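You operate a simulated robot arm through the tools that you are given. There is no shell and no other tool. Be economical: measure what you need, move in short steps, check, and stop when the job is done.

The job below is to be done with a simulated two-armed robot. You get a single attempt, and the scene is never put back.

## Task
On the top of table 1, fold the checked cloth in half, so that its two short edges meet.

Only the result counts: the job must be done as asked and must still hold three seconds after the hand-in. Knocking over, shifting, dropping, spilling or breaking anything else fails it. Flat cloth is picked up by pressing the open fingertips on it (5 to 10 N) and closing them slowly along it; thin cloth reads only 2 to 8 mm in the jaws.

## Robot
Two 7-joint arms with two-finger parallel grippers on one trunk, on a base that drives. Base frame: it is fixed to the floor where the robot stands at the start and does not move with it; the origin is under the middle of the robot, x ahead of it, y to its left, z up; the surface under the hand at the start is at about z = 760. Units: mm, rad, N and s.
The left shoulder is at the start at [70, 163, 1070], the right one opposite. With the tool pointing down near the work surface each hand reaches from about 400 to 880 mm from the robot's upright axis, wherever it stands, measured 20 degrees to its own side. Places, roughly: top of table 1 [800, 2500, 800]. Payload 3.43 kg a hand.
The TCP of each hand is the grasp point between the finger pads, 34 mm short of the fingertips. In the tool frame z runs along the fingers and y along their closing line. The gripper opens to 128 mm. The fingers are 24 mm wide and 12 mm thick; the gripper's body (48 by 130 mm) begins 96 mm behind the TCP.
Orientation is told as [roll, pitch, yaw] about the base's x, y, z axes, in that order, counted from this pose: with the fingers straight down and closing along the base's y, the tool's x points along the base's -x, its y along +y and its z along -z.

## Interface
- The arms move only by the tool servo_tool. It takes "left_rows", "right_rows" or both (then of equal length, played together; a hand with none holds still); each is text: rows parted by semicolons, each of 7 numbers parted by spaces: the opening, from 0 (shut) to 1 (fully open), then the shift along the tool's x, y, z in mm, then the turn, a rotation vector about the tool's x, y, z in rad. In form: gripper dx dy dz wx wy wz; .... A call has 1 to 8 rows; each row shifts and turns the commanded pose from where the row before left it, along the tool's axes as they then stand. Each row takes 0.2 s and may step no farther than 50 mm and 0.15 rad from the row before; otherwise, or with a gripper value out of range, the whole call is refused. A pose out of reach is approached as far as the arm can. The call stops where the force on the tool passes 40 N (or 10 N more than at its start, if that is more) or the arm is blocked; 0.2 s more then pass. The fingers move at their own pace (about 153 mm/s each) and stop on an object; they squeeze with about 42 N. The grip force told is the motor's: it shows also when the fingers shut on nothing. Time passes only in rows, and 0.2 s behind the last, so rows that do not move let the fingers close. It gives the time, the measured TCP pose, the force on the tool (base axes), the opening and the grip force at its end, in the units of the frame above (readings bear some noise), with the torque about the TCP (base axes, N m) and any sound that the robot's microphone picked up, and new pictures: "pictures" is both (left out), scene, wrist or none (wrist: the cameras of the hands that moved).
- Cameras (640 x 400 px; columns grow to the right, rows downward): "scene" is now at [126.3, -35.8, 1298.3]; the picture's right is [-0.36, -0.93, 0.00], its down [-0.65, 0.25, -0.72] and it looks along [0.67, -0.26, -0.69] (base axes); focal length 259 px, centre (320, 200). "left" rides on the left gripper at [76, 11, -160] in its tool frame; the picture's right is [-0.15, 0.99, 0.00], its down [-0.88, -0.13, -0.46] and it looks along [-0.45, -0.07, 0.89] (tool axes); focal length 234 px, centre (320, 200). "right" rides on the right gripper at [76, -11, -160] in its tool frame; the picture's right is [0.15, 0.99, 0.00], its down [-0.88, 0.13, -0.46] and it looks along [-0.45, 0.07, 0.89] (tool axes); focal length 234 px, centre (320, 200). There is no depth. A picture from a camera that has moved, and an enlarged one, comes with that camera's place and axes in the base frame and with its lens. The place of the scene camera against the robot may be out by one fixed shift of up to 18 mm in any direction.
- lift_body(by): slides the trunk up (or, below 0, down) by that many mm; the arms and the scene camera ride with it, the base frame stays. It gives what a move gives, with no picture.
- steer(legs): drives the robot by 1 to 6 legs, each [ahead, left, turn to the left] in mm, mm and rad, along the robot's own axes; the way and the turn of a leg run together, so that a leg with both is an arc; at most 1500 mm and 3.142 rad a leg. The arms and the cameras ride along, it lands a little off, and it stops where it bumps. It gives what a move gives, and a new picture of the scene camera.
- aim_head(pan, tilt): turns the head with the scene camera to pan (to the left, within 1.501 rad either way) and tilt (down, from -0.506 to 1.204), counted from straight ahead of the robot. It gives what a move gives, and a new picture of the scene camera.
- enlarge(camera, box): a new picture of the part [left, top, right, bottom] of that camera's present view, enlarged. The clock stands still meanwhile.
- job_done(): hands the job in; it is judged then, once.

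Go step by step. Nothing tells you exact positions but the pictures and the camera data: compare them with the known pose of the tool, close in by small moves and look again before you grip or let go. The budget is 120 turns and 260 pictures, counting those below and the enlarged ones. Unless the task says otherwise, let go and move clear before handing in, and close with one line.

The tools are called as name(argument=value, ...) on one line, values as JSON. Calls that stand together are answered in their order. servo_tool: Moves the arms, as the interface text tells. Its arguments: {"type":"object","properties":{"left_rows":{"type":"string"},"right_rows":{"type":"string"},"pictures":{"type":"string","enum":["both","scene","wrist","none"]}},"required":[]} The other tools are called the same way: lift_body (by) slides the trunk up or down; steer (legs) drives the base; aim_head (pan, tilt) turns the head that bears the scene camera; enlarge (camera, box) takes an enlarged picture of a part of a camera's view; job_done () hands the job in.

At the start:

```text
t: 0.0
left_eef_pos: [703.7, 162.9, 1000.5]
left_tcp_rot: [0.0, 0.0, 0.004]
left_wrist_force: [-0.1, 0.0, -0.3]
left_ft_torque: [-0.03, -0.01, 0.01]
left_width: 128.0
left_gripper_force: 0.1
right_eef_pos: [433.4, -289.1, 908.8]
right_tcp_rot: [-0.001, 0.001, -0.002]
right_wrist_force: [0.1, 0.4, 0.2]
right_ft_torque: [0.01, 0.01, 0.03]
right_width: 127.8
right_gripper_force: 0.0
trunk travel left (down, up): [-550.0, 390.0]
robot x, y, heading: [-0.6, 2.1, 0.001]
head pan, tilt: [-0.363, 0.768]
```

scene: 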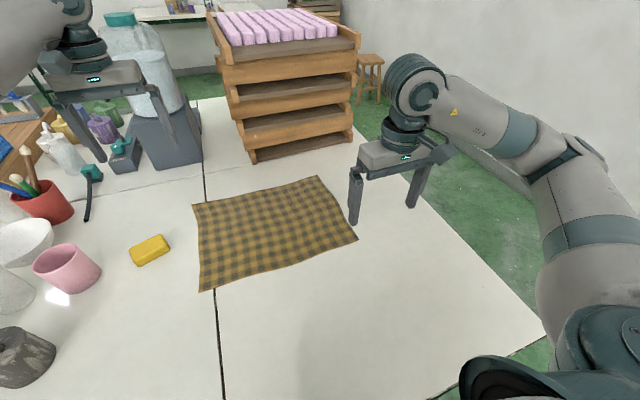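
right: 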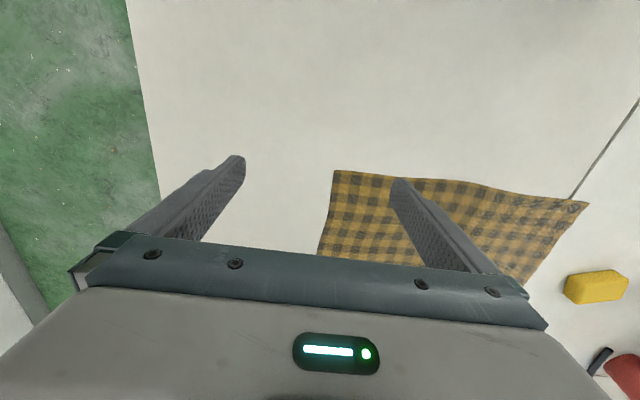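
left: 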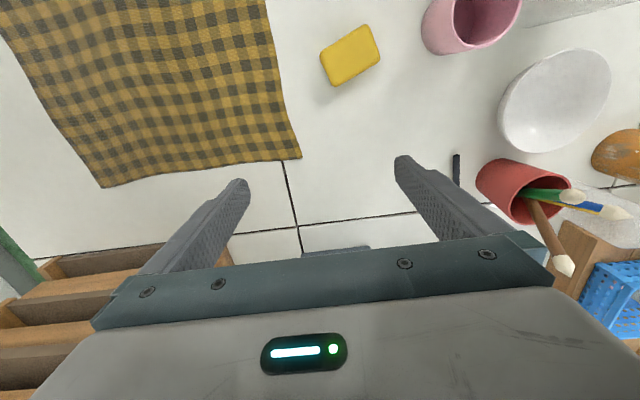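

The checked cloth I can see lies on the table in front of me, but table 1 is said to be about 2.5 m to my left. I look over there first.

aim_head(pan=1.25, tilt=0.25)

```text
t: 1.7
left_eef_pos: [703.3, 161.7, 1000.6]
left_tcp_rot: [-0.001, -0.001, 0.001]
left_wrist_force: [-0.5, -0.1, -0.3]
left_ft_torque: [0.03, 0.0, -0.02]
left_width: 127.9
left_gripper_force: 0.1
right_eef_pos: [434.9, -287.3, 908.2]
right_tcp_rot: [-0.001, 0.002, 0.0]
right_wrist_force: [0.7, 0.1, 0.1]
right_ft_torque: [0.05, 0.01, 0.0]
right_width: 127.8
right_gripper_force: 0.1
trunk travel left (down, up): [-550.0, 390.0]
robot x, y, heading: [1.7, 0.7, -0.001]
head pan, tilt: [1.25, 0.25]
camera scene: at [79.1, 82.0, 1344.7], right [0.95, -0.32, 0.0], down [-0.08, -0.23, -0.97], along [0.31, 0.92, -0.25], focal length 259 px, centre (320, 200)
```

scene: 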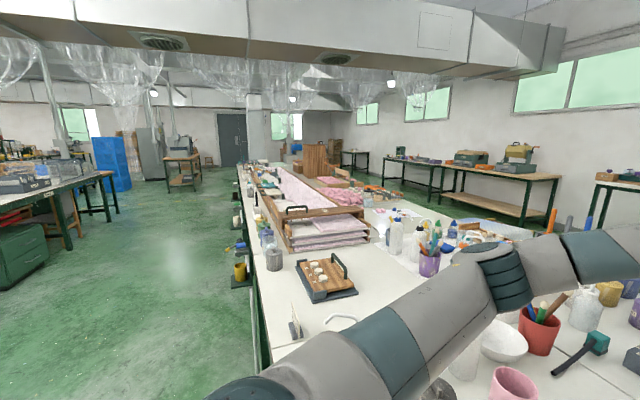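

Table 1 is the long table that already runs in front of me, so the cloth is on it. I put the cloth at x 475–760, y −274…115, with the short edges along x. My plan is to pick up the left edge with the left hand at the far corner and the right hand at the near corner, and carry it onto the right edge. First I shift a little to the right so both hands can reach.

steer(legs=[[0, -90, 0]])

aim_head(pan=0.0, tilt=0.8)

```text
t: 2.8
left_eef_pos: [703.2, 73.2, 1000.2]
left_tcp_rot: [0.002, 0.001, 0.004]
left_wrist_force: [0.1, -0.6, -0.2]
left_ft_torque: [0.02, -0.01, -0.02]
left_width: 128.0
left_gripper_force: 0.2
right_eef_pos: [434.4, -378.6, 908.4]
right_tcp_rot: [-0.001, 0.001, 0.002]
right_wrist_force: [-0.3, 0.2, 0.1]
right_ft_torque: [0.02, 0.0, -0.03]
right_width: 128.1
right_gripper_force: 0.0
trunk travel left (down, up): [-550.0, 390.0]
robot x, y, heading: [-1.8, -90.0, -0.001]
head pan, tilt: [1.25, 0.25]
camera scene: at [78.9, -8.6, 1344.8], right [0.95, -0.31, 0.0], down [-0.08, -0.23, -0.97], along [0.3, 0.92, -0.25], focal length 259 px, centre (320, 200)
```

scene: 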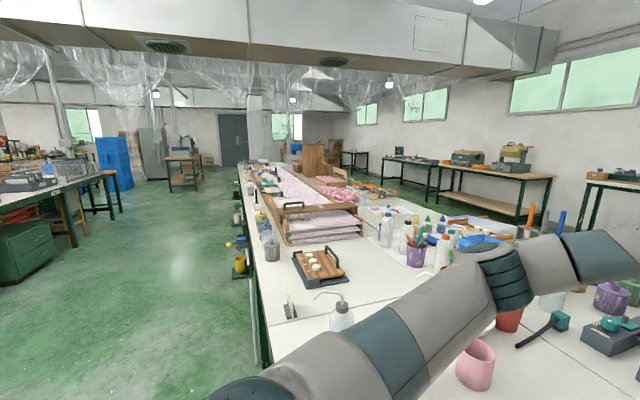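

```text
t: 4.2
left_eef_pos: [703.6, 74.1, 1000.8]
left_tcp_rot: [0.0, -0.001, 0.003]
left_wrist_force: [-0.1, 0.3, -0.6]
left_ft_torque: [0.01, 0.0, 0.0]
left_width: 128.1
left_gripper_force: 0.2
right_eef_pos: [434.6, -375.7, 908.2]
right_tcp_rot: [0.0, 0.0, 0.003]
right_wrist_force: [-0.1, -0.2, 0.1]
right_ft_torque: [0.02, -0.02, 0.01]
right_width: 128.0
right_gripper_force: 0.1
trunk travel left (down, up): [-550.0, 390.0]
robot x, y, heading: [-0.3, -89.5, 0.003]
head pan, tilt: [0.0, 0.799]
camera scene: at [130.3, -96.1, 1295.7], right [0.0, -1.0, 0.0], down [-0.72, 0.0, -0.7], along [0.7, 0.0, -0.72], focal length 259 px, centre (320, 200)
```

scene: 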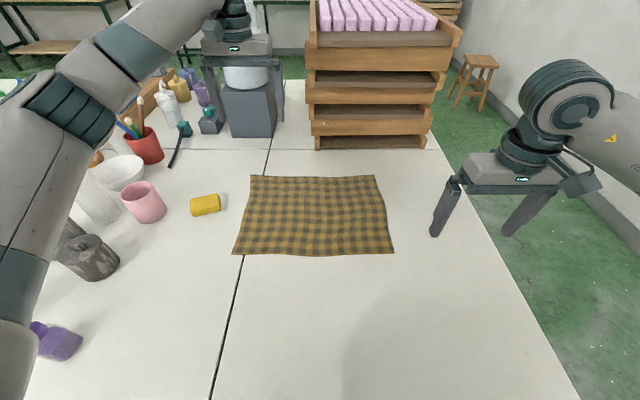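

The camera check agrees: cloth x 467–762, y −270…115, and the rack front stands off at x≈898. I turn both hands a quarter turn outward so the fingers close along the short edge.

servo_tool(left_rows="0.5 0 0 0 0 0 0.149; 0.5 0 0 0 0 0 0.149; 0.5 0 0 0 0 0 0.149; 0.5 0 0 0 0 0 0.149; 0.5 0 0 0 0 0 0.149; 0.5 0 0 0 0 0 0.149; 0.5 0 0 0 0 0 0.149; 0.5 0 0 0 0 0 0.149", right_rows="0.5 0 0 0 0 0 -0.149; 0.5 0 0 0 0 0 -0.149; 0.5 0 0 0 0 0 -0.149; 0.5 0 0 0 0 0 -0.149; 0.5 0 0 0 0 0 -0.149; 0.5 0 0 0 0 0 -0.149; 0.5 0 0 0 0 0 -0.149; 0.5 0 0 0 0 0 -0.149", pictures="none")

servo_tool(left_rows="0.5 0 0 0 0 0 0.149; 0.5 0 0 0 0 0 0.149; 0.5 0 0 0 0 0 0.081", right_rows="0.5 0 0 0 0 0 -0.149; 0.5 0 0 0 0 0 -0.149; 0.5 0 0 0 0 0 -0.081", pictures="scene")

```text
t: 6.0
left_eef_pos: [703.4, 73.9, 1001.3]
left_tcp_rot: [0.0, -0.001, -1.191]
left_wrist_force: [-0.4, -0.6, 1.1]
left_ft_torque: [0.04, 0.04, 0.0]
left_width: 64.0
left_gripper_force: 0.1
right_eef_pos: [433.3, -378.0, 908.1]
right_tcp_rot: [-0.001, 0.0, 1.198]
right_wrist_force: [0.2, -0.1, -0.1]
right_ft_torque: [0.01, 0.03, 0.02]
right_width: 64.1
right_gripper_force: 0.2
trunk travel left (down, up): [-550.0, 390.0]
robot x, y, heading: [1.5, -89.4, -0.003]
head pan, tilt: [0.0, 0.799]
```

```text
t: 6.8
left_eef_pos: [702.1, 74.1, 1000.4]
left_tcp_rot: [0.001, 0.0, -1.57]
left_wrist_force: [0.7, 0.1, 0.0]
left_ft_torque: [0.01, 0.05, 0.01]
left_width: 63.8
left_gripper_force: 0.1
right_eef_pos: [397.3, -356.6, 920.6]
right_tcp_rot: [0.0, 0.002, 1.368]
right_wrist_force: [-0.4, -0.3, 0.7]
right_ft_torque: [0.04, -0.02, 0.05]
right_width: 64.2
right_gripper_force: 0.0
right hand out of reach, approached as far as the arm can: row 1, 2, 3
trunk travel left (down, up): [-550.0, 390.0]
robot x, y, heading: [-3.5, -90.5, 0.004]
head pan, tilt: [0.0, 0.799]
camera scene: at [129.8, -96.3, 1295.7], right [0.0, -1.0, 0.0], down [-0.72, 0.0, -0.7], along [0.7, 0.0, -0.72], focal length 259 px, centre (320, 200)
```

scene: 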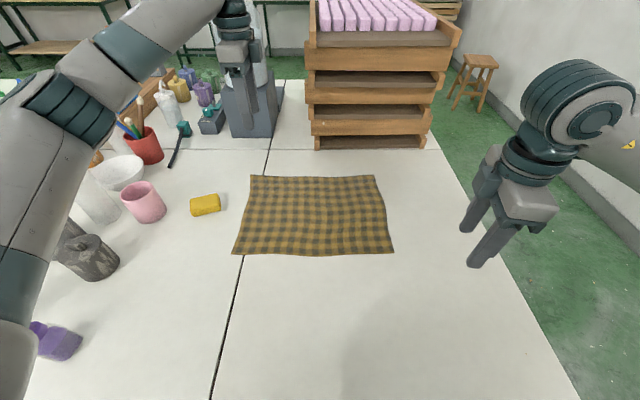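

The right hand meets a joint limit where it is now, and it should come free as it swings left over the cloth. I move it to above the near-left corner, and the left hand to above the far-left corner.

servo_tool(left_rows="0.5 4 3 0 0 0 0; 0.5 4 3 0 0 0 0; 0.5 4 3 0 0 0 0; 0.5 4 3 0 0 0 0; 0.5 4 3 0 0 0 0; 0.5 4 3 0 0 0 0; 0.5 4 3 0 0 0 0; 0.5 4 3 0 0 0 0", right_rows="0.5 -48 -7 0 0 0 0; 0.5 -48 -7 0 0 0 0; 0.5 -48 -7 0 0 0 0; 0.5 -48 -7 0 0 0 0; 0.5 -48 -7 0 0 0 0; 0.5 -48 -7 0 0 0 0; 0.5 -48 -7 0 0 0 0; 0.5 -48 -7 0 0 0 0", pictures="scene")

```text
t: 8.6
left_eef_pos: [726.5, 108.5, 999.6]
left_tcp_rot: [-0.003, -0.001, -1.568]
left_wrist_force: [-0.1, 0.2, -0.5]
left_ft_torque: [-0.03, 0.01, -0.01]
left_width: 63.9
left_gripper_force: 0.1
right_eef_pos: [529.0, 11.0, 917.2]
right_tcp_rot: [0.0, 0.004, 1.372]
right_wrist_force: [-0.6, 0.7, 0.6]
right_ft_torque: [-0.04, -0.02, -0.04]
right_width: 64.2
right_gripper_force: 0.0
trunk travel left (down, up): [-550.0, 390.0]
robot x, y, heading: [1.9, -87.2, 0.005]
head pan, tilt: [0.0, 0.799]
camera scene: at [130.4, -94.0, 1295.6], right [0.0, -1.0, 0.0], down [-0.72, 0.0, -0.7], along [0.7, 0.0, -0.72], focal length 259 px, centre (320, 200)
```

scene: 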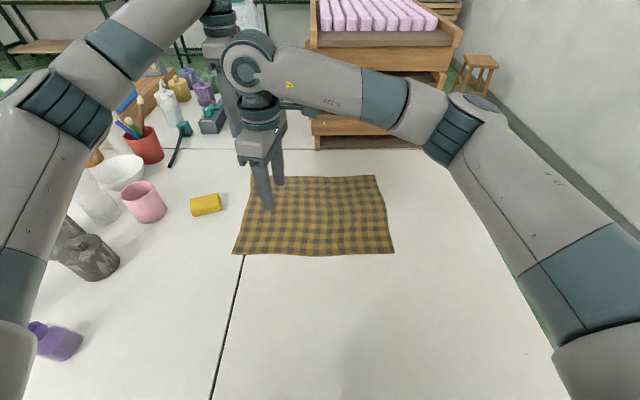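

Moving clear of each other. I finish the right hand's yaw and bring it over the near-left corner.

servo_tool(right_rows="0.4 0 0 0 0 0 -0.1; 0.4 0 0 0 0 0 -0.1; 0.4 -47 13.5 0 0 0 0; 0.4 -47 13.5 0 0 0 0; 0.4 0 0 0 0 0 0", pictures="both")

```text
t: 9.8
left_eef_pos: [726.7, 106.0, 1000.0]
left_tcp_rot: [-0.003, 0.002, -1.568]
left_wrist_force: [-0.1, -1.4, 0.5]
left_ft_torque: [0.04, 0.03, -0.03]
left_width: 63.9
left_gripper_force: 0.1
right_eef_pos: [507.7, 101.3, 916.2]
right_tcp_rot: [0.003, 0.001, 1.463]
right_wrist_force: [-1.0, 0.5, 0.4]
right_ft_torque: [0.04, 0.05, 0.01]
right_width: 51.0
right_gripper_force: 0.1
right hand out of reach, approached as far as the arm can: row 1, 2
trunk travel left (down, up): [-550.0, 390.0]
robot x, y, heading: [-0.0, -86.3, 0.0]
head pan, tilt: [0.0, 0.799]
camera scene: at [130.8, -97.2, 1295.6], right [0.0, -1.0, 0.0], down [-0.72, 0.0, -0.7], along [0.7, 0.0, -0.72], focal length 259 px, centre (320, 200)
camera right: at [509.7, 25.9, 1076.4], right [-1.0, -0.04, 0.0], down [-0.04, 0.89, 0.46], along [-0.02, 0.46, -0.89], focal length 234 px, centre (320, 200)
```

scene: 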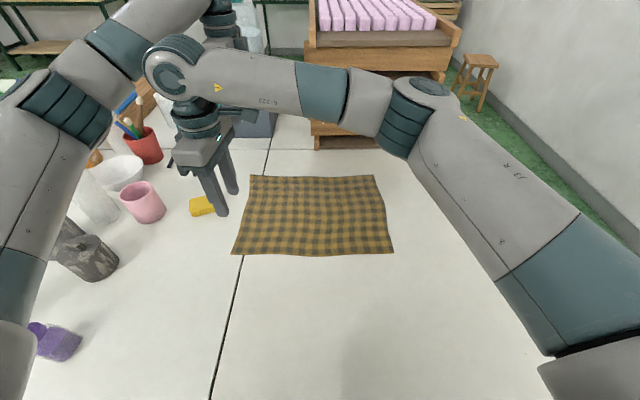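
right: 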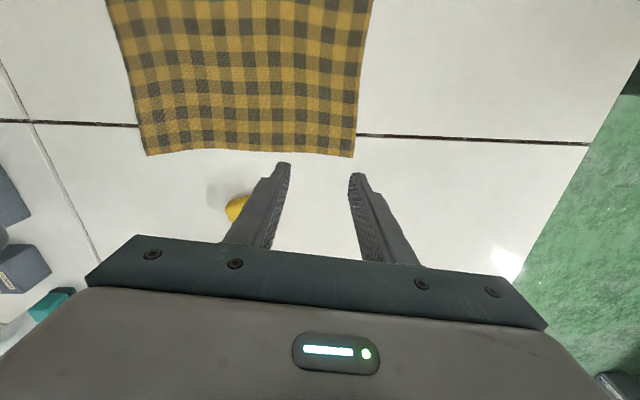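

The near-left corner is at about (461,120) in the wrist view. I lower both hands part way and look with both wrist cameras.

servo_tool(left_rows="0.4 1 -3 35 0 0 0; 0.4 1 -3 35 0 0 0; 0.4 1 -3 35 0 0 0; 0.4 1 -3 35 0 0 0; 0.4 0 0 0 0 0 0", right_rows="0.4 -3 0 16 0 0 0; 0.4 -3 0 16 0 0 0; 0.4 -3 0 16 0 0 0; 0.4 0 0 16 0 0 0; 0.4 0 0 0 0 0 0", pictures="both")

```text
t: 11.0
left_eef_pos: [715.4, 109.9, 860.8]
left_tcp_rot: [-0.001, -0.001, -1.569]
left_wrist_force: [-0.9, 0.0, 0.4]
left_ft_torque: [-0.01, 0.01, -0.01]
left_width: 51.2
left_gripper_force: 0.0
right_eef_pos: [507.7, 110.7, 852.6]
right_tcp_rot: [-0.001, 0.001, 1.465]
right_wrist_force: [0.0, 0.7, 0.5]
right_ft_torque: [0.0, 0.0, -0.01]
right_width: 51.0
right_gripper_force: 0.0
trunk travel left (down, up): [-550.0, 390.0]
robot x, y, heading: [-0.1, -91.2, 0.001]
head pan, tilt: [0.0, 0.799]
camera scene: at [129.8, -96.1, 1295.7], right [0.0, -1.0, 0.0], down [-0.72, 0.0, -0.7], along [0.7, 0.0, -0.72], focal length 259 px, centre (320, 200)
camera right: at [510.8, 34.8, 1012.5], right [-1.0, -0.04, 0.0], down [-0.04, 0.89, 0.46], along [-0.02, 0.46, -0.89], focal length 234 px, centre (320, 200)
camera left: at [724.4, 186.5, 1019.4], right [0.99, -0.14, 0.0], down [-0.13, -0.88, 0.46], along [-0.07, -0.45, -0.89], focal length 234 px, centre (320, 200)
```

scene: 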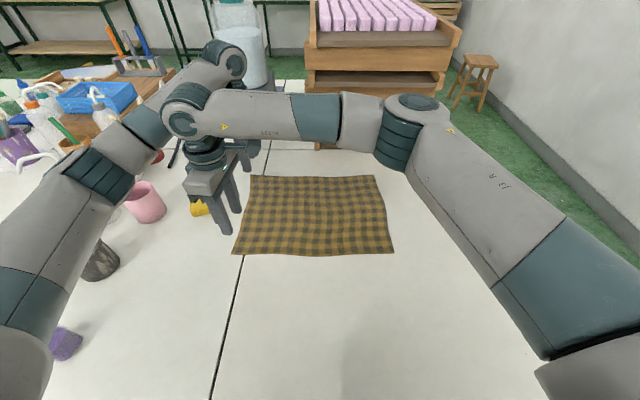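
right: 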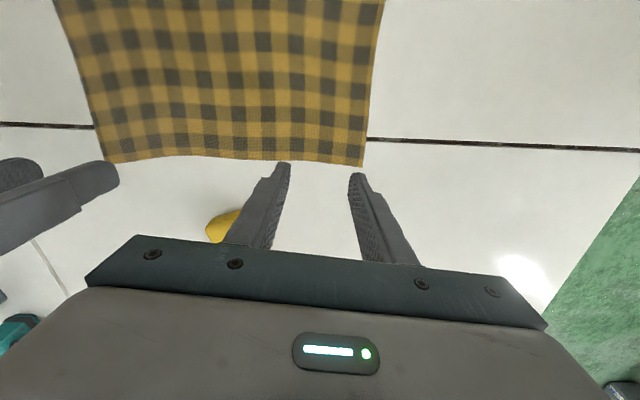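
left: 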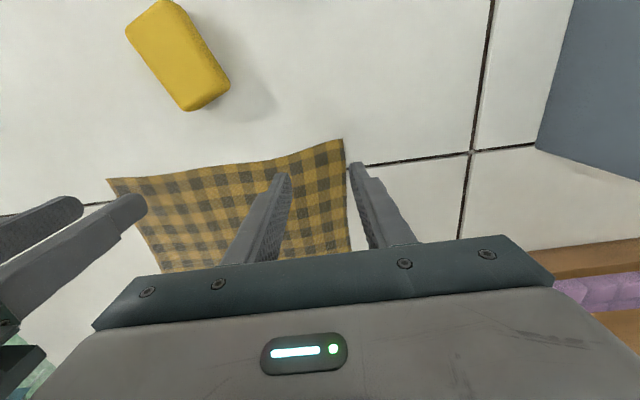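

Both wrist views agree on near-left corner ≈(459,118) and far-left ≈(740,126). I centre the hands on the edge about 38 mm in from each corner and go down to just above the cloth.

servo_tool(left_rows="0.4 3.5 -7.5 20 0 0 0; 0.4 3.5 -7.5 20 0 0 0; 0.4 0 0 15 0 0 0; 0.4 0 0 0 0 0 0", right_rows="0.4 0 3 18 0 0 0; 0.4 0 3 18 0 0 0; 0.4 0 0 11 0 0 0; 0.4 0 0 0 0 0 0", pictures="wrist")

```text
t: 12.0
left_eef_pos: [698.5, 116.9, 804.9]
left_tcp_rot: [0.001, 0.0, -1.57]
left_wrist_force: [0.0, 0.7, -0.8]
left_ft_torque: [0.0, 0.01, 0.01]
left_width: 51.1
left_gripper_force: 0.1
right_eef_pos: [501.5, 111.6, 805.4]
right_tcp_rot: [-0.001, 0.001, 1.465]
right_wrist_force: [-0.3, 0.5, 0.4]
right_ft_torque: [0.0, 0.02, -0.05]
right_width: 51.0
right_gripper_force: 0.0
trunk travel left (down, up): [-550.0, 390.0]
robot x, y, heading: [-1.1, -91.3, 0.005]
head pan, tilt: [0.0, 0.799]
camera right: at [505.2, 35.4, 964.9], right [-1.0, -0.04, 0.0], down [-0.04, 0.89, 0.46], along [-0.02, 0.46, -0.89], focal length 234 px, centre (320, 200)
camera left: at [709.8, 194.0, 964.4], right [0.99, -0.14, 0.0], down [-0.13, -0.88, 0.46], along [-0.07, -0.45, -0.89], focal length 234 px, centre (320, 200)
```

right: 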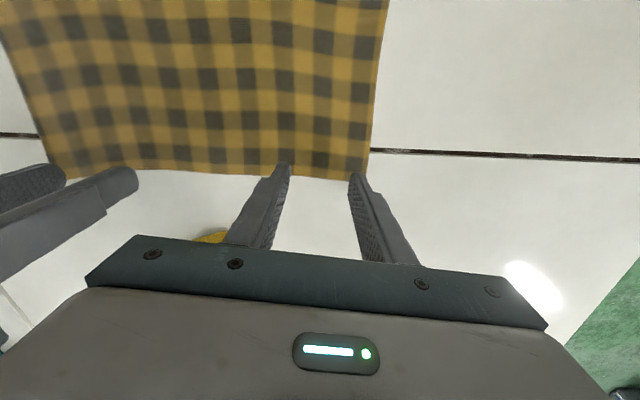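
left: 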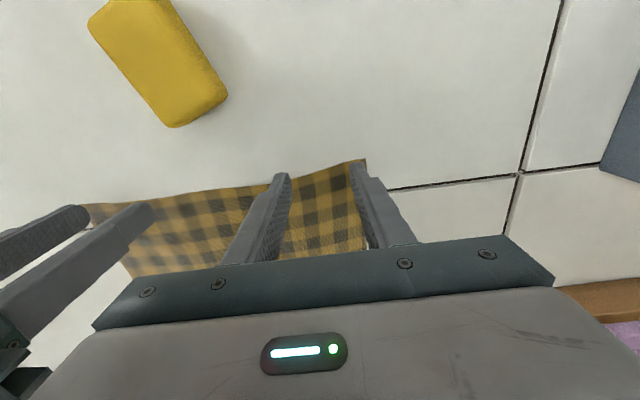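

I shift inward a few mm for a better bite, then come down gently to contact.

servo_tool(left_rows="0.4 -3 0 3 0 0 0; 0.4 0 0 3 0 0 0; 0.4 0 0 2 0 0 0; 0.4 0 0 1 0 0 0; 0.4 0 0 0 0 0 0", right_rows="0.4 4 0 3 0 0 0; 0.4 0 0 3 0 0 0; 0.4 0 0 2 0 0 0; 0.4 0 0 1 0 0 0; 0.4 0 0 0 0 0 0", pictures="none")

```text
t: 13.2
left_eef_pos: [700.4, 114.7, 797.5]
left_tcp_rot: [0.0, -0.001, -1.569]
left_wrist_force: [0.3, -0.6, -0.6]
left_ft_torque: [-0.01, -0.01, 0.0]
left_width: 51.2
left_gripper_force: 0.1
right_eef_pos: [500.7, 106.3, 796.1]
right_tcp_rot: [0.003, 0.0, 1.466]
right_wrist_force: [-0.1, 0.8, 1.4]
right_ft_torque: [0.05, -0.02, -0.02]
right_width: 51.3
right_gripper_force: 0.1
trunk travel left (down, up): [-550.0, 390.0]
robot x, y, heading: [1.3, -90.0, 0.003]
head pan, tilt: [0.0, 0.799]
```

servo_tool(left_rows="0.4 0 0 1 0 0 0; 0.4 0 0 1 0 0 0; 0.4 0 0 0 0 0 0", right_rows="0.4 0 0 1 0 0 0; 0.4 0 0 1 0 0 0; 0.4 0 0 0 0 0 0", pictures="none")

```text
t: 14.0
left_eef_pos: [698.9, 114.7, 794.5]
left_tcp_rot: [0.0, 0.0, -1.568]
left_wrist_force: [1.1, -0.2, 3.6]
left_ft_torque: [0.02, -0.04, 0.01]
left_width: 51.1
left_gripper_force: 0.1
right_eef_pos: [500.1, 105.4, 794.7]
right_tcp_rot: [-0.002, -0.002, 1.465]
right_wrist_force: [2.5, 2.0, 15.8]
right_ft_torque: [0.08, 0.11, -0.01]
right_width: 50.9
right_gripper_force: 0.0
trunk travel left (down, up): [-550.0, 390.0]
robot x, y, heading: [1.3, -91.2, 0.004]
head pan, tilt: [0.0, 0.799]
```

Contact is made, with left at 3.6 N and right at 15.8 N. I trim both toward about 8 N.

servo_tool(left_rows="0.4 0 0 0.4 0 0 0; 0.4 0 0 0 0 0 0", right_rows="0.4 0 0 -0.6 0 0 0; 0.4 0 0 0 0 0 0", pictures="none")

```text
t: 14.6
left_eef_pos: [698.4, 113.9, 795.4]
left_tcp_rot: [0.002, 0.001, -1.569]
left_wrist_force: [2.4, 0.5, 9.4]
left_ft_torque: [-0.04, -0.01, 0.0]
left_width: 50.9
left_gripper_force: 0.0
right_eef_pos: [500.4, 105.4, 794.7]
right_tcp_rot: [0.0, 0.001, 1.465]
right_wrist_force: [2.2, 1.9, 12.4]
right_ft_torque: [0.08, -0.01, -0.03]
right_width: 50.8
right_gripper_force: 0.1
trunk travel left (down, up): [-550.0, 390.0]
robot x, y, heading: [0.5, -87.2, -0.003]
head pan, tilt: [0.0, 0.799]
```

servo_tool(left_rows="0.36 0 0 0 0 0 0; 0.31 0 0 0 0 0 0; 0.26 0 0 0 0 0 0; 0.21 0 0 0 0 0 0; 0.16 0 0 0 0 0 0; 0.1 0 0 0 0 0 0; 0.05 0 0 0 0 0 0; 0 0 0 0 0 0 0", right_rows="0.36 0 0 -0.4 0 0 0; 0.31 0 0 0 0 0 0; 0.26 0 0 0 0 0 0; 0.21 0 0 0 0 0 0; 0.16 0 0 0 0 0 0; 0.1 0 0 0 0 0 0; 0.05 0 0 0 0 0 0; 0 0 0 0 0 0 0", pictures="wrist")

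```text
t: 16.4
left_eef_pos: [698.1, 113.0, 794.8]
left_tcp_rot: [0.002, 0.0, -1.567]
left_wrist_force: [-1.4, 0.5, 13.4]
left_ft_torque: [-0.04, -0.05, 0.01]
left_width: 2.0
left_gripper_force: 36.4
right_eef_pos: [499.6, 105.3, 796.9]
right_tcp_rot: [0.001, -0.003, 1.466]
right_wrist_force: [0.1, -0.5, 7.0]
right_ft_torque: [0.05, 0.01, 0.04]
right_width: 0.2
right_gripper_force: 32.8
trunk travel left (down, up): [-550.0, 390.0]
robot x, y, heading: [-3.1, -90.9, 0.005]
head pan, tilt: [0.0, 0.799]
camera right: at [502.9, 29.6, 956.4], right [-1.0, -0.04, 0.0], down [-0.04, 0.89, 0.46], along [-0.02, 0.46, -0.89], focal length 234 px, centre (320, 200)
camera left: at [707.7, 190.6, 955.0], right [0.99, -0.14, 0.0], down [-0.13, -0.88, 0.46], along [-0.06, -0.45, -0.89], focal length 234 px, centre (320, 200)
```

right: 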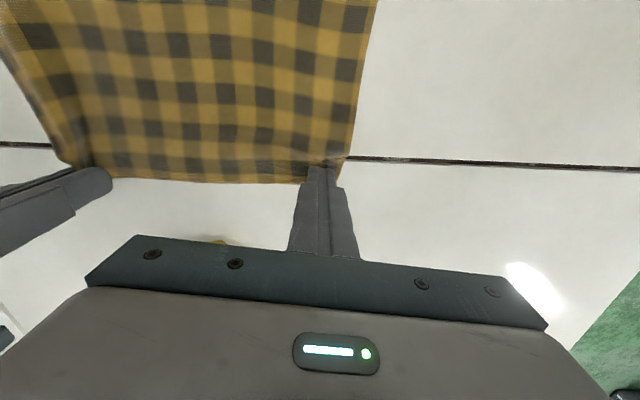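
left: 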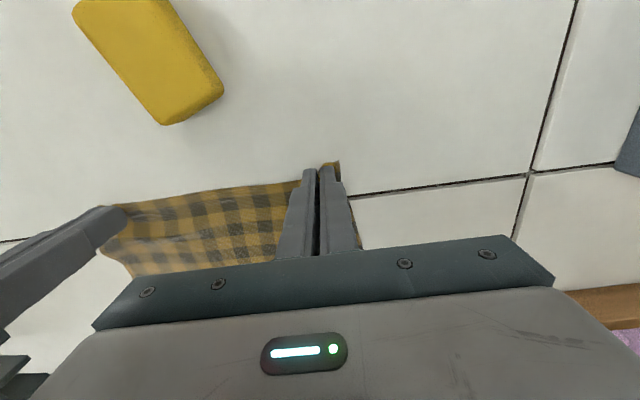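

The left hand has cloth (2 mm), but the right hand slipped (0.2 mm). I reopen the right hand, shift it a bit further onto the cloth and press again.

servo_tool(right_rows="0 0 0 -6 0 0 0; 0.4 0 0 -2 0 0 0; 0.4 4 -3 0 0 0 0; 0.4 0 0 4 0 0 0; 0.4 0 0 3 0 0 0; 0.4 0 0 1 0 0 0; 0.4 0 0 0 0 0 0", pictures="wrist")

```text
t: 18.0
left_eef_pos: [699.3, 115.0, 795.8]
left_tcp_rot: [0.002, 0.0, -1.57]
left_wrist_force: [-1.4, -0.3, 15.1]
left_ft_torque: [-0.02, 0.0, 0.03]
left_width: 2.1
left_gripper_force: 37.0
right_eef_pos: [503.9, 101.3, 796.2]
right_tcp_rot: [0.0, 0.0, 1.466]
right_wrist_force: [0.6, 0.2, -0.7]
right_ft_torque: [-0.01, 0.03, 0.0]
right_width: 51.3
right_gripper_force: 0.1
trunk travel left (down, up): [-550.0, 390.0]
robot x, y, heading: [1.3, -91.1, 0.003]
head pan, tilt: [0.0, 0.799]
camera right: at [505.6, 25.4, 956.5], right [-1.0, -0.04, 0.0], down [-0.04, 0.89, 0.46], along [-0.02, 0.46, -0.89], focal length 234 px, centre (320, 200)
```

right: 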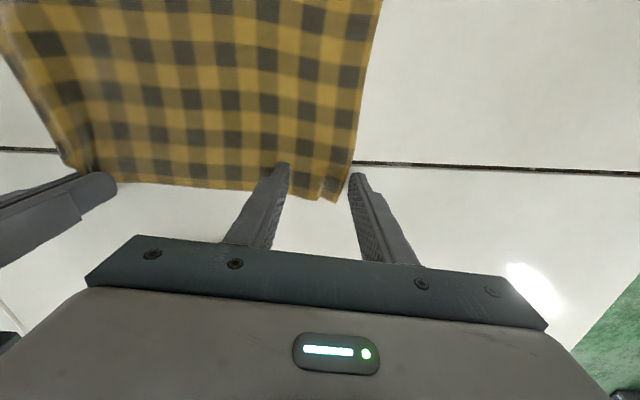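

The near corner has been drawn in to about x 482, so the outer finger is off the cloth. I shift 17 mm further along the edge and press again.

servo_tool(right_rows="0.4 0 0 -3 0 0 0; 0.4 -3 -17 0 0 0 0; 0.4 0 0 3 0 0 0; 0.4 0 0 1 0 0 0; 0.4 0 0 0.6 0 0 0; 0.4 0 0 0 0 0 0", pictures="wrist")

```text
t: 19.4
left_eef_pos: [697.4, 114.0, 795.5]
left_tcp_rot: [0.001, 0.001, -1.567]
left_wrist_force: [1.0, -0.7, 12.3]
left_ft_torque: [-0.04, -0.1, 0.01]
left_width: 2.4
left_gripper_force: 36.8
right_eef_pos: [512.1, 101.9, 794.8]
right_tcp_rot: [-0.002, -0.003, 1.466]
right_wrist_force: [-0.2, -0.8, 9.9]
right_ft_torque: [-0.02, 0.11, 0.0]
right_width: 51.4
right_gripper_force: 0.5
right hand out of reach, approached as far as the arm can: row 2
trunk travel left (down, up): [-550.0, 390.0]
robot x, y, heading: [-1.2, -87.7, -0.001]
head pan, tilt: [0.0, 0.799]
camera right: at [514.1, 25.9, 955.4], right [-1.0, -0.04, 0.0], down [-0.04, 0.89, 0.46], along [-0.02, 0.46, -0.89], focal length 234 px, centre (320, 200)
```

right: 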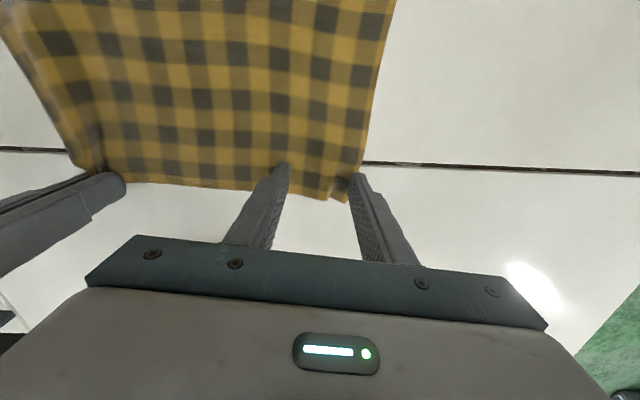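

The outer finger is just at the cloth's edge. I narrow the opening, ease the yaw off its limit, step slightly inward and press with both fingers on cloth.

servo_tool(right_rows="0.4 0 0 -4 0 0 0; 0.3 0 0 0 0 0 0.08; 0.3 0 -8 0 0 0 0; 0.3 0 0 3 0 0 0; 0.3 0 0 1 0 0 0; 0.3 0 0 0.4 0 0 0; 0.3 0 0 0 0 0 0", pictures="wrist")

```text
t: 21.0
left_eef_pos: [697.9, 114.6, 795.5]
left_tcp_rot: [0.002, -0.001, -1.567]
left_wrist_force: [2.1, -0.6, 10.3]
left_ft_torque: [-0.06, -0.13, 0.01]
left_width: 2.3
left_gripper_force: 37.3
right_eef_pos: [519.5, 99.0, 795.8]
right_tcp_rot: [-0.003, 0.0, 1.385]
right_wrist_force: [-2.9, 0.4, 14.3]
right_ft_torque: [0.12, 0.36, -0.02]
right_width: 38.9
right_gripper_force: 0.6
trunk travel left (down, up): [-550.0, 390.0]
robot x, y, heading: [2.0, -88.8, 0.0]
head pan, tilt: [0.0, 0.799]
camera right: at [516.2, 23.8, 955.3], right [-1.0, 0.04, 0.0], down [0.03, 0.89, 0.46], along [0.02, 0.46, -0.89], focal length 234 px, centre (320, 200)
```

right: 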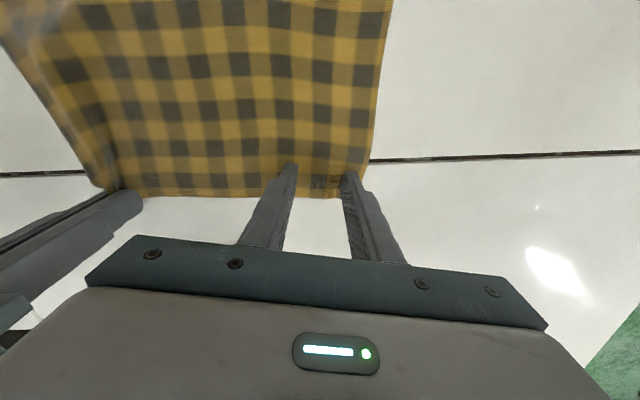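

Both fingertips now press on cloth with the edge between them. I close slowly.

servo_tool(right_rows="0.26 0 0 -0.3 0 0 0; 0.22 0 0 0 0 0 0; 0.18 0 0 0 0 0 0; 0.14 0 0 0 0 0 0; 0.1 0 0 0 0 0 0; 0.06 0 0 0 0 0 0; 0.02 0 0 0 0 0 0; 0 0 0 0 0 0 0", pictures="wrist")

```text
t: 22.8
left_eef_pos: [696.9, 114.9, 797.1]
left_tcp_rot: [0.001, 0.002, -1.568]
left_wrist_force: [-7.4, -0.3, 9.6]
left_ft_torque: [-0.02, 0.25, -0.09]
left_width: 2.4
left_gripper_force: 36.5
right_eef_pos: [519.3, 99.4, 795.6]
right_tcp_rot: [-0.001, -0.002, 1.385]
right_wrist_force: [7.5, 0.7, 16.3]
right_ft_torque: [0.06, -0.17, -0.02]
right_width: 2.9
right_gripper_force: 37.9
trunk travel left (down, up): [-550.0, 390.0]
robot x, y, heading: [2.0, -92.7, 0.007]
head pan, tilt: [0.0, 0.799]
camera right: at [516.3, 23.9, 955.3], right [-1.0, 0.04, 0.0], down [0.03, 0.89, 0.46], along [0.02, 0.46, -0.89], focal length 234 px, centre (320, 200)
```

right: 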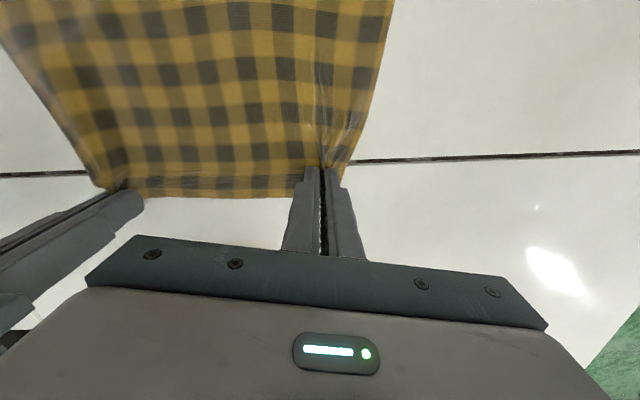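

Both hands hold cloth (2.4 and 2.9 mm). I lift gently, with a little slack inward, and check.

servo_tool(left_rows="0 0 -2 -5 0 0 0; 0 0 -1 -15 0 0 0; 0 -5 0 -20 0 0 0; 0 -10 0 -20 0 0 0; 0 0 0 0 0 0 0", right_rows="0 0 -2 -5 0 0 0; 0 0 -1 -15 0 0 0; 0 5 -1 -20 0 0 0; 0 10 -2 -20 0 0 0; 0 0 0 0 0 0 0", pictures="both")

```text
t: 24.0
left_eef_pos: [697.0, 101.1, 851.8]
left_tcp_rot: [-0.001, -0.001, -1.565]
left_wrist_force: [-0.4, 0.4, -0.4]
left_ft_torque: [-0.01, -0.01, -0.01]
left_width: 2.1
left_gripper_force: 36.7
right_eef_pos: [524.8, 84.8, 854.0]
right_tcp_rot: [0.0, 0.001, 1.384]
right_wrist_force: [1.2, -0.5, 0.3]
right_ft_torque: [-0.01, 0.0, 0.0]
right_width: 2.8
right_gripper_force: 37.9
trunk travel left (down, up): [-550.0, 390.0]
robot x, y, heading: [-2.8, -92.3, 0.001]
head pan, tilt: [0.0, 0.799]
camera scene: at [130.9, -95.3, 1295.5], right [0.0, -1.0, 0.0], down [-0.72, 0.0, -0.7], along [0.7, 0.0, -0.72], focal length 259 px, centre (320, 200)
camera right: at [522.1, 9.1, 1014.0], right [-1.0, 0.04, 0.0], down [0.03, 0.89, 0.46], along [0.02, 0.45, -0.89], focal length 234 px, centre (320, 200)
camera left: at [706.4, 177.4, 1011.7], right [0.99, -0.14, 0.0], down [-0.13, -0.88, 0.46], along [-0.07, -0.45, -0.89], focal length 234 px, centre (320, 200)
```

scene: 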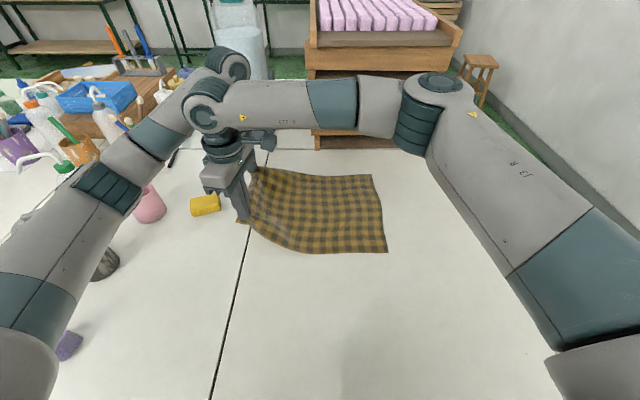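
right: 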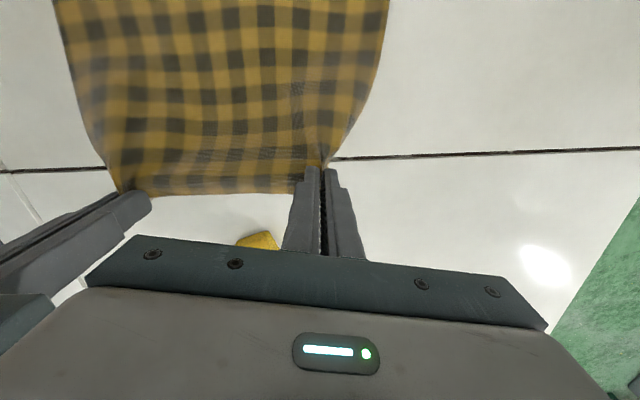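
left: 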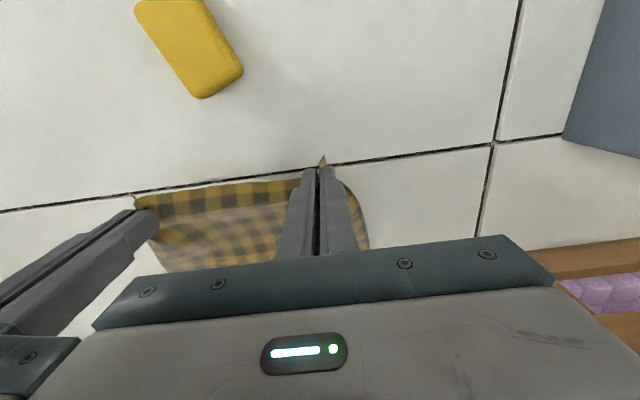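

The edge lifts cleanly between both hands. I swing the first half of the arc rightward and upward.

servo_tool(left_rows="0 -22 0 -16 0 0 0; 0 -22 0 -14 0 0 0; 0 -22 0 -12 0 0 0; 0 -22 0 -10 0 0 0; 0 -22 0 -8 0 0 0; 0 -22 0 -6 0 0 0; 0 -22 0 -3 0 0 0; 0 -22 0 -1 0 0 0", right_rows="0 21.6 -4 -16 0 0 0; 0 21.6 -4 -14 0 0 0; 0 21.6 -4 -12 0 0 0; 0 21.6 -4 -10 0 0 0; 0 21.6 -4 -8 0 0 0; 0 21.6 -4 -6 0 0 0; 0 21.6 -4 -3 0 0 0; 0 21.6 -4 -1 0 0 0", pictures="scene")

```text
t: 25.8
left_eef_pos: [697.0, -77.8, 924.8]
left_tcp_rot: [-0.004, 0.003, -1.568]
left_wrist_force: [-1.8, -1.2, 0.4]
left_ft_torque: [0.02, 0.03, -0.05]
left_width: 2.4
left_gripper_force: 36.9
right_eef_pos: [524.6, -94.1, 923.7]
right_tcp_rot: [0.002, -0.002, 1.386]
right_wrist_force: [2.4, -0.1, -0.2]
right_ft_torque: [0.03, -0.07, 0.0]
right_width: 2.6
right_gripper_force: 37.7
trunk travel left (down, up): [-550.0, 390.0]
robot x, y, heading: [1.7, -87.3, 0.0]
head pan, tilt: [0.0, 0.799]
camera scene: at [130.3, -97.8, 1295.6], right [0.0, -1.0, 0.0], down [-0.72, 0.0, -0.7], along [0.7, 0.0, -0.72], focal length 259 px, centre (320, 200)
```

scene: 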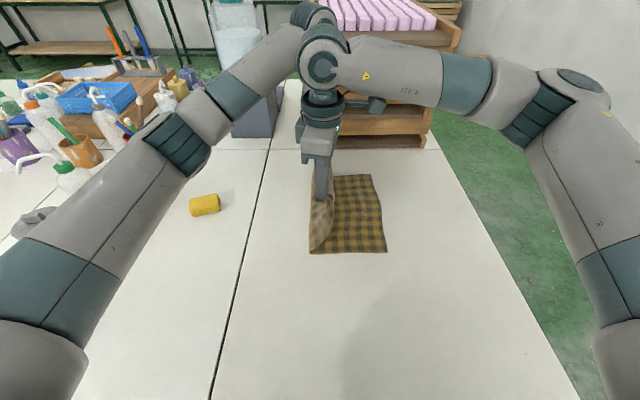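

The half-way state looks good, with the cloth standing on the fold region. I try tilting both wrists to the right so the edge rolls over without folding back.

servo_tool(left_rows="0 0 0 0 0 0.1 0; 0 0 0 0 0 0.1 0; 0 0 0 0 0 0.1 0; 0 0 0 0 0 0.1 0; 0 0 0 0 0 0.1 0", right_rows="0 0 0 0 0 -0.1 0; 0 0 0 0 0 -0.1 0; 0 0 0 0 0 -0.1 0; 0 0 0 0 0 -0.1 0; 0 0 0 0 0 -0.1 0", pictures="both")

```text
t: 27.0
left_eef_pos: [697.3, -76.3, 925.8]
left_tcp_rot: [0.001, 0.501, -1.569]
left_wrist_force: [-0.7, -0.4, 0.5]
left_ft_torque: [0.01, -0.05, 0.0]
left_width: 2.4
left_gripper_force: 37.1
right_eef_pos: [522.3, -93.6, 924.5]
right_tcp_rot: [-0.002, -0.503, 1.382]
right_wrist_force: [0.2, 1.1, 0.9]
right_ft_torque: [0.0, -0.02, -0.02]
right_width: 2.8
right_gripper_force: 37.5
trunk travel left (down, up): [-550.0, 390.0]
robot x, y, heading: [-2.5, -92.5, 0.004]
head pan, tilt: [0.0, 0.799]
camera scene: at [128.9, -97.6, 1295.8], right [0.0, -1.0, 0.0], down [-0.72, 0.0, -0.7], along [0.7, 0.0, -0.72], focal length 259 px, centre (320, 200)
camera right: at [506.5, -235.4, 1028.1], right [-1.0, 0.06, -0.07], down [-0.03, 0.57, 0.82], along [0.09, 0.82, -0.56], focal length 234 px, centre (320, 200)
camera left: at [706.5, -87.0, 1101.6], right [0.99, -0.13, -0.07], down [-0.13, -0.99, -0.03], along [-0.07, 0.03, -1.0], focal length 234 px, centre (320, 200)
```

scene: 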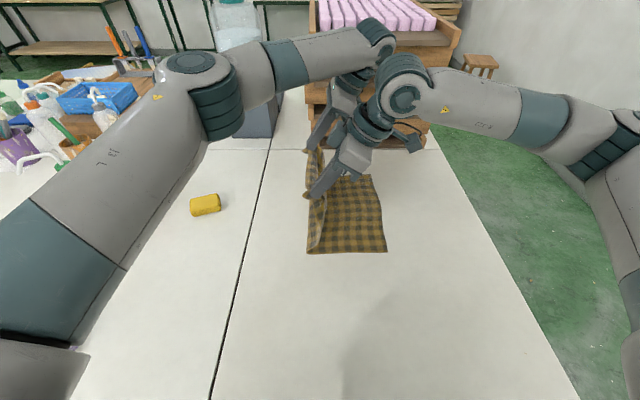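
right: 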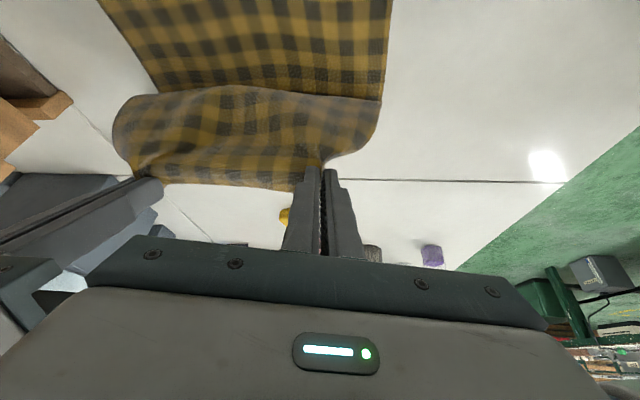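
left: 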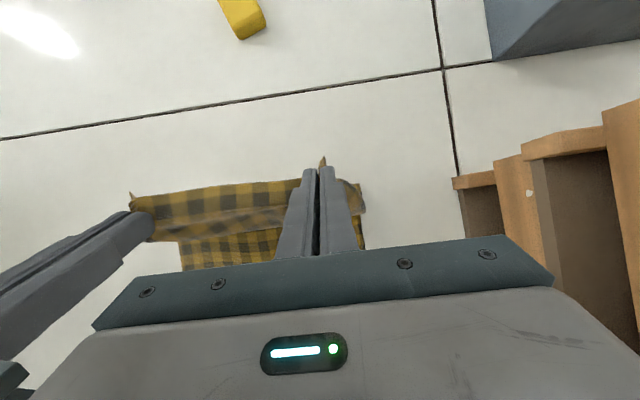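

The tilt works and both hands keep their hold. The left arm would run out of reach at the far right, so I lower slightly and let the base itself carry the cloth 90 mm to the right.

servo_tool(left_rows="0 -7.2 0 13.2 0 0 0; 0 -7.2 0 13.2 0 0 0; 0 0 0 0 0 0 0", right_rows="0 7.2 0 13.2 0 0 0; 0 7.2 0 13.2 0 0 0; 0 0 0 0 0 0 0", pictures="none")

steer(legs=[[0, -90, 0]])

```text
t: 27.8
left_eef_pos: [697.5, -76.9, 894.0]
left_tcp_rot: [-0.003, 0.5, -1.568]
left_wrist_force: [-0.2, -0.1, -0.2]
left_ft_torque: [0.0, -0.02, 0.02]
left_width: 2.4
left_gripper_force: 37.3
right_eef_pos: [524.0, -93.0, 892.7]
right_tcp_rot: [0.001, -0.501, 1.383]
right_wrist_force: [-0.6, -0.1, -0.1]
right_ft_torque: [-0.01, 0.01, -0.03]
right_width: 2.7
right_gripper_force: 37.6
trunk travel left (down, up): [-550.0, 390.0]
robot x, y, heading: [0.7, -89.4, 0.0]
head pan, tilt: [0.0, 0.799]
```

```text
t: 28.9
left_eef_pos: [698.3, -166.2, 894.3]
left_tcp_rot: [-0.001, 0.5, -1.567]
left_wrist_force: [0.1, 0.0, 0.1]
left_ft_torque: [0.05, -0.02, 0.01]
left_width: 2.1
left_gripper_force: 37.5
right_eef_pos: [524.3, -182.7, 893.3]
right_tcp_rot: [0.0, -0.5, 1.381]
right_wrist_force: [-0.1, 0.0, -0.8]
right_ft_torque: [0.03, 0.01, 0.0]
right_width: 2.9
right_gripper_force: 37.7
trunk travel left (down, up): [-550.0, 390.0]
robot x, y, heading: [-2.7, -179.4, 0.003]
head pan, tilt: [0.0, 0.799]
camera scene: at [130.6, -185.9, 1295.6], right [0.0, -1.0, 0.0], down [-0.72, 0.0, -0.7], along [0.7, 0.0, -0.72], focal length 259 px, centre (320, 200)
```

scene: 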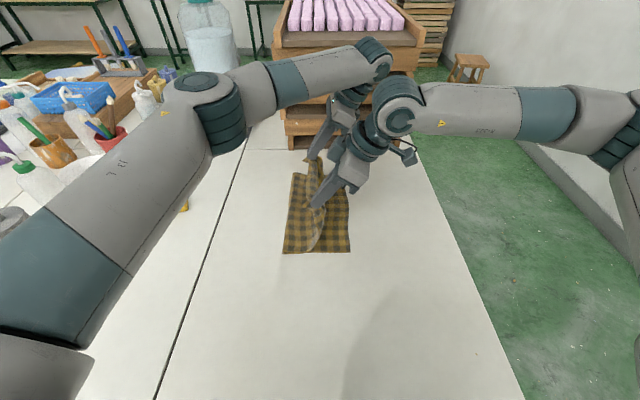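

The lower layer now spans only to y≈−97 because the fold region is still lifted. I lower straight down so the fold settles out to the left before going on.

servo_tool(left_rows="0 -9.6 0 17.6 0 0 0; 0 -9.6 0 17.6 0 0 0; 0 -9.6 0 17.6 0 0 0; 0 0 0 0 0 0 0", right_rows="0 9.6 0 17.6 0 0 0; 0 9.6 0 17.6 0 0 0; 0 9.6 0 17.6 0 0 0; 0 0 0 0 0 0 0", pictures="both")

```text
t: 29.9
left_eef_pos: [697.4, -166.1, 834.4]
left_tcp_rot: [0.0, 0.503, -1.567]
left_wrist_force: [-0.3, -0.4, -0.6]
left_ft_torque: [-0.01, -0.04, 0.01]
left_width: 2.5
left_gripper_force: 37.5
right_eef_pos: [525.5, -180.6, 834.7]
right_tcp_rot: [0.001, -0.501, 1.381]
right_wrist_force: [0.3, 0.5, 0.6]
right_ft_torque: [-0.02, 0.0, -0.01]
right_width: 2.5
right_gripper_force: 37.1
trunk travel left (down, up): [-550.0, 390.0]
robot x, y, heading: [0.9, -178.6, 0.005]
head pan, tilt: [0.0, 0.799]
camera scene: at [130.1, -185.0, 1295.7], right [0.0, -1.0, 0.0], down [-0.72, 0.0, -0.7], along [0.7, 0.0, -0.72], focal length 259 px, centre (320, 200)
camera right: at [507.2, -323.4, 937.8], right [-1.0, 0.06, -0.07], down [-0.02, 0.57, 0.82], along [0.09, 0.82, -0.56], focal length 234 px, centre (320, 200)
camera left: at [707.7, -175.4, 1010.2], right [0.99, -0.12, -0.07], down [-0.13, -0.99, -0.02], along [-0.07, 0.03, -1.0], focal length 234 px, centre (320, 200)
```

scene: 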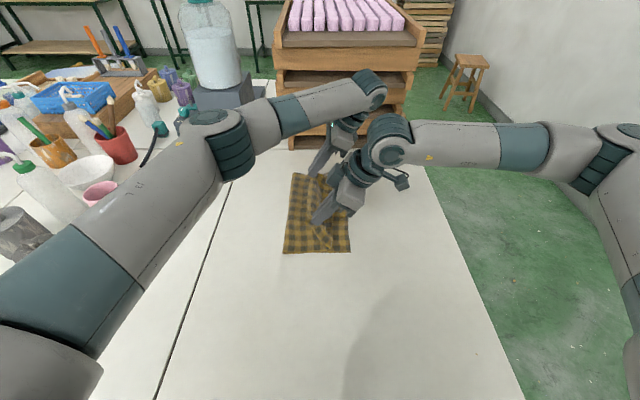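
right: 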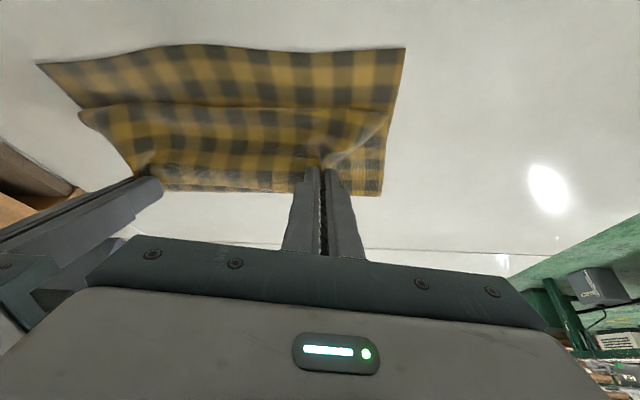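
left: 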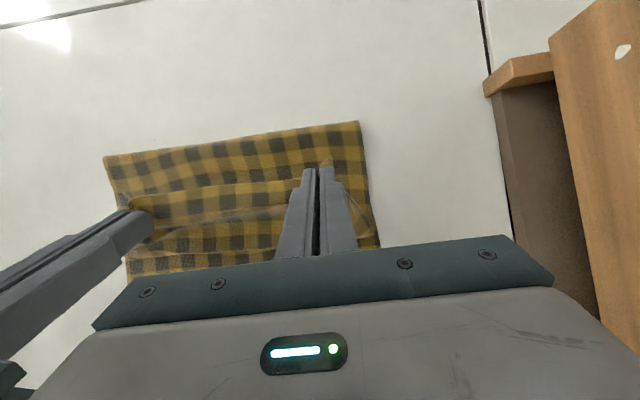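

The edge must land at y≈−247, so the fold belongs at y≈−56, but it has crept to −89 because my arc was too slack. I go back up and left to unroll it and will repeat the swing closer to taut.

servo_tool(left_rows="0 24.4 0 -4.2 0 0 0; 0 24.4 0 -4.2 0 0 0; 0 24.4 0 -4.2 0 0 0; 0 24.4 0 -4.2 0 0 0; 0 24.4 0 -4.2 0 0 0; 0 24.4 0 -4.2 0 0 0; 0 24.4 0 -4.2 0 0 0; 0 24.4 0 -4.2 0 0 0", right_rows="0 -24.3 3.8 -2.24 0 0 0; 0 -24.3 3.8 -2.24 0 0 0; 0 -24.3 3.8 -2.24 0 0 0; 0 -24.3 3.8 -2.24 0 0 0; 0 -24.3 3.8 -2.24 0 0 0; 0 -24.3 3.8 -2.24 0 0 0; 0 -24.3 3.8 -2.24 0 0 0; 0 -24.3 3.8 -2.24 0 0 0", pictures="both")

```text
t: 31.7
left_eef_pos: [698.0, -10.3, 955.8]
left_tcp_rot: [0.001, 0.499, -1.567]
left_wrist_force: [-2.1, -0.7, -0.2]
left_ft_torque: [-0.05, 0.0, -0.01]
left_width: 2.3
left_gripper_force: 37.2
right_eef_pos: [524.4, -15.8, 940.9]
right_tcp_rot: [0.0, -0.498, 1.382]
right_wrist_force: [0.0, 0.9, 0.3]
right_ft_torque: [-0.02, 0.01, -0.01]
right_width: 2.4
right_gripper_force: 37.2
trunk travel left (down, up): [-550.0, 390.0]
robot x, y, heading: [-2.8, -178.9, -0.001]
head pan, tilt: [0.0, 0.799]
camera scene: at [130.0, -183.4, 1295.6], right [0.0, -1.0, 0.0], down [-0.72, 0.0, -0.7], along [0.7, 0.0, -0.72], focal length 259 px, centre (320, 200)
camera right: at [507.8, -157.4, 1045.6], right [-1.0, 0.06, -0.07], down [-0.02, 0.57, 0.82], along [0.09, 0.82, -0.57], focal length 234 px, centre (320, 200)
camera left: at [708.1, -19.4, 1132.6], right [0.99, -0.12, -0.07], down [-0.13, -0.99, -0.02], along [-0.07, 0.03, -1.0], focal length 234 px, centre (320, 200)
```

scene: 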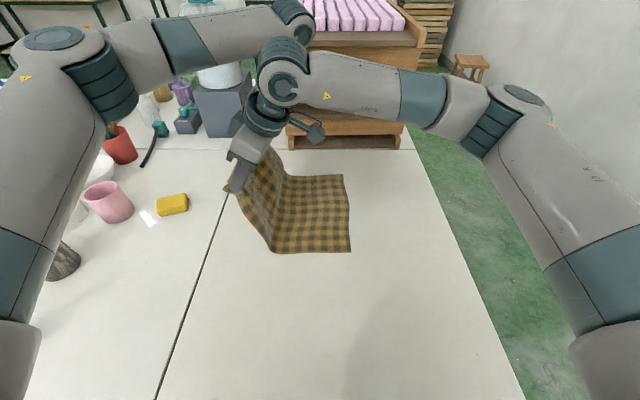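
right: 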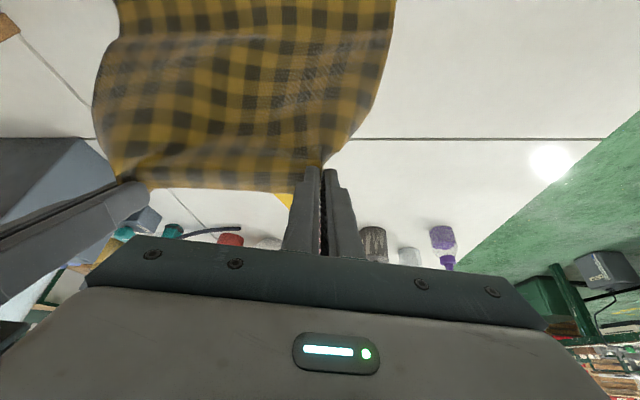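
left: 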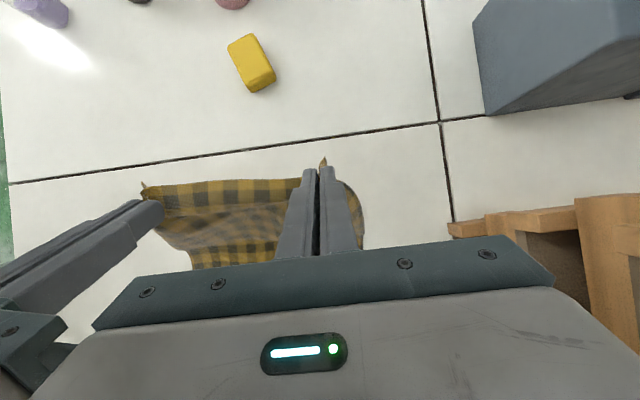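

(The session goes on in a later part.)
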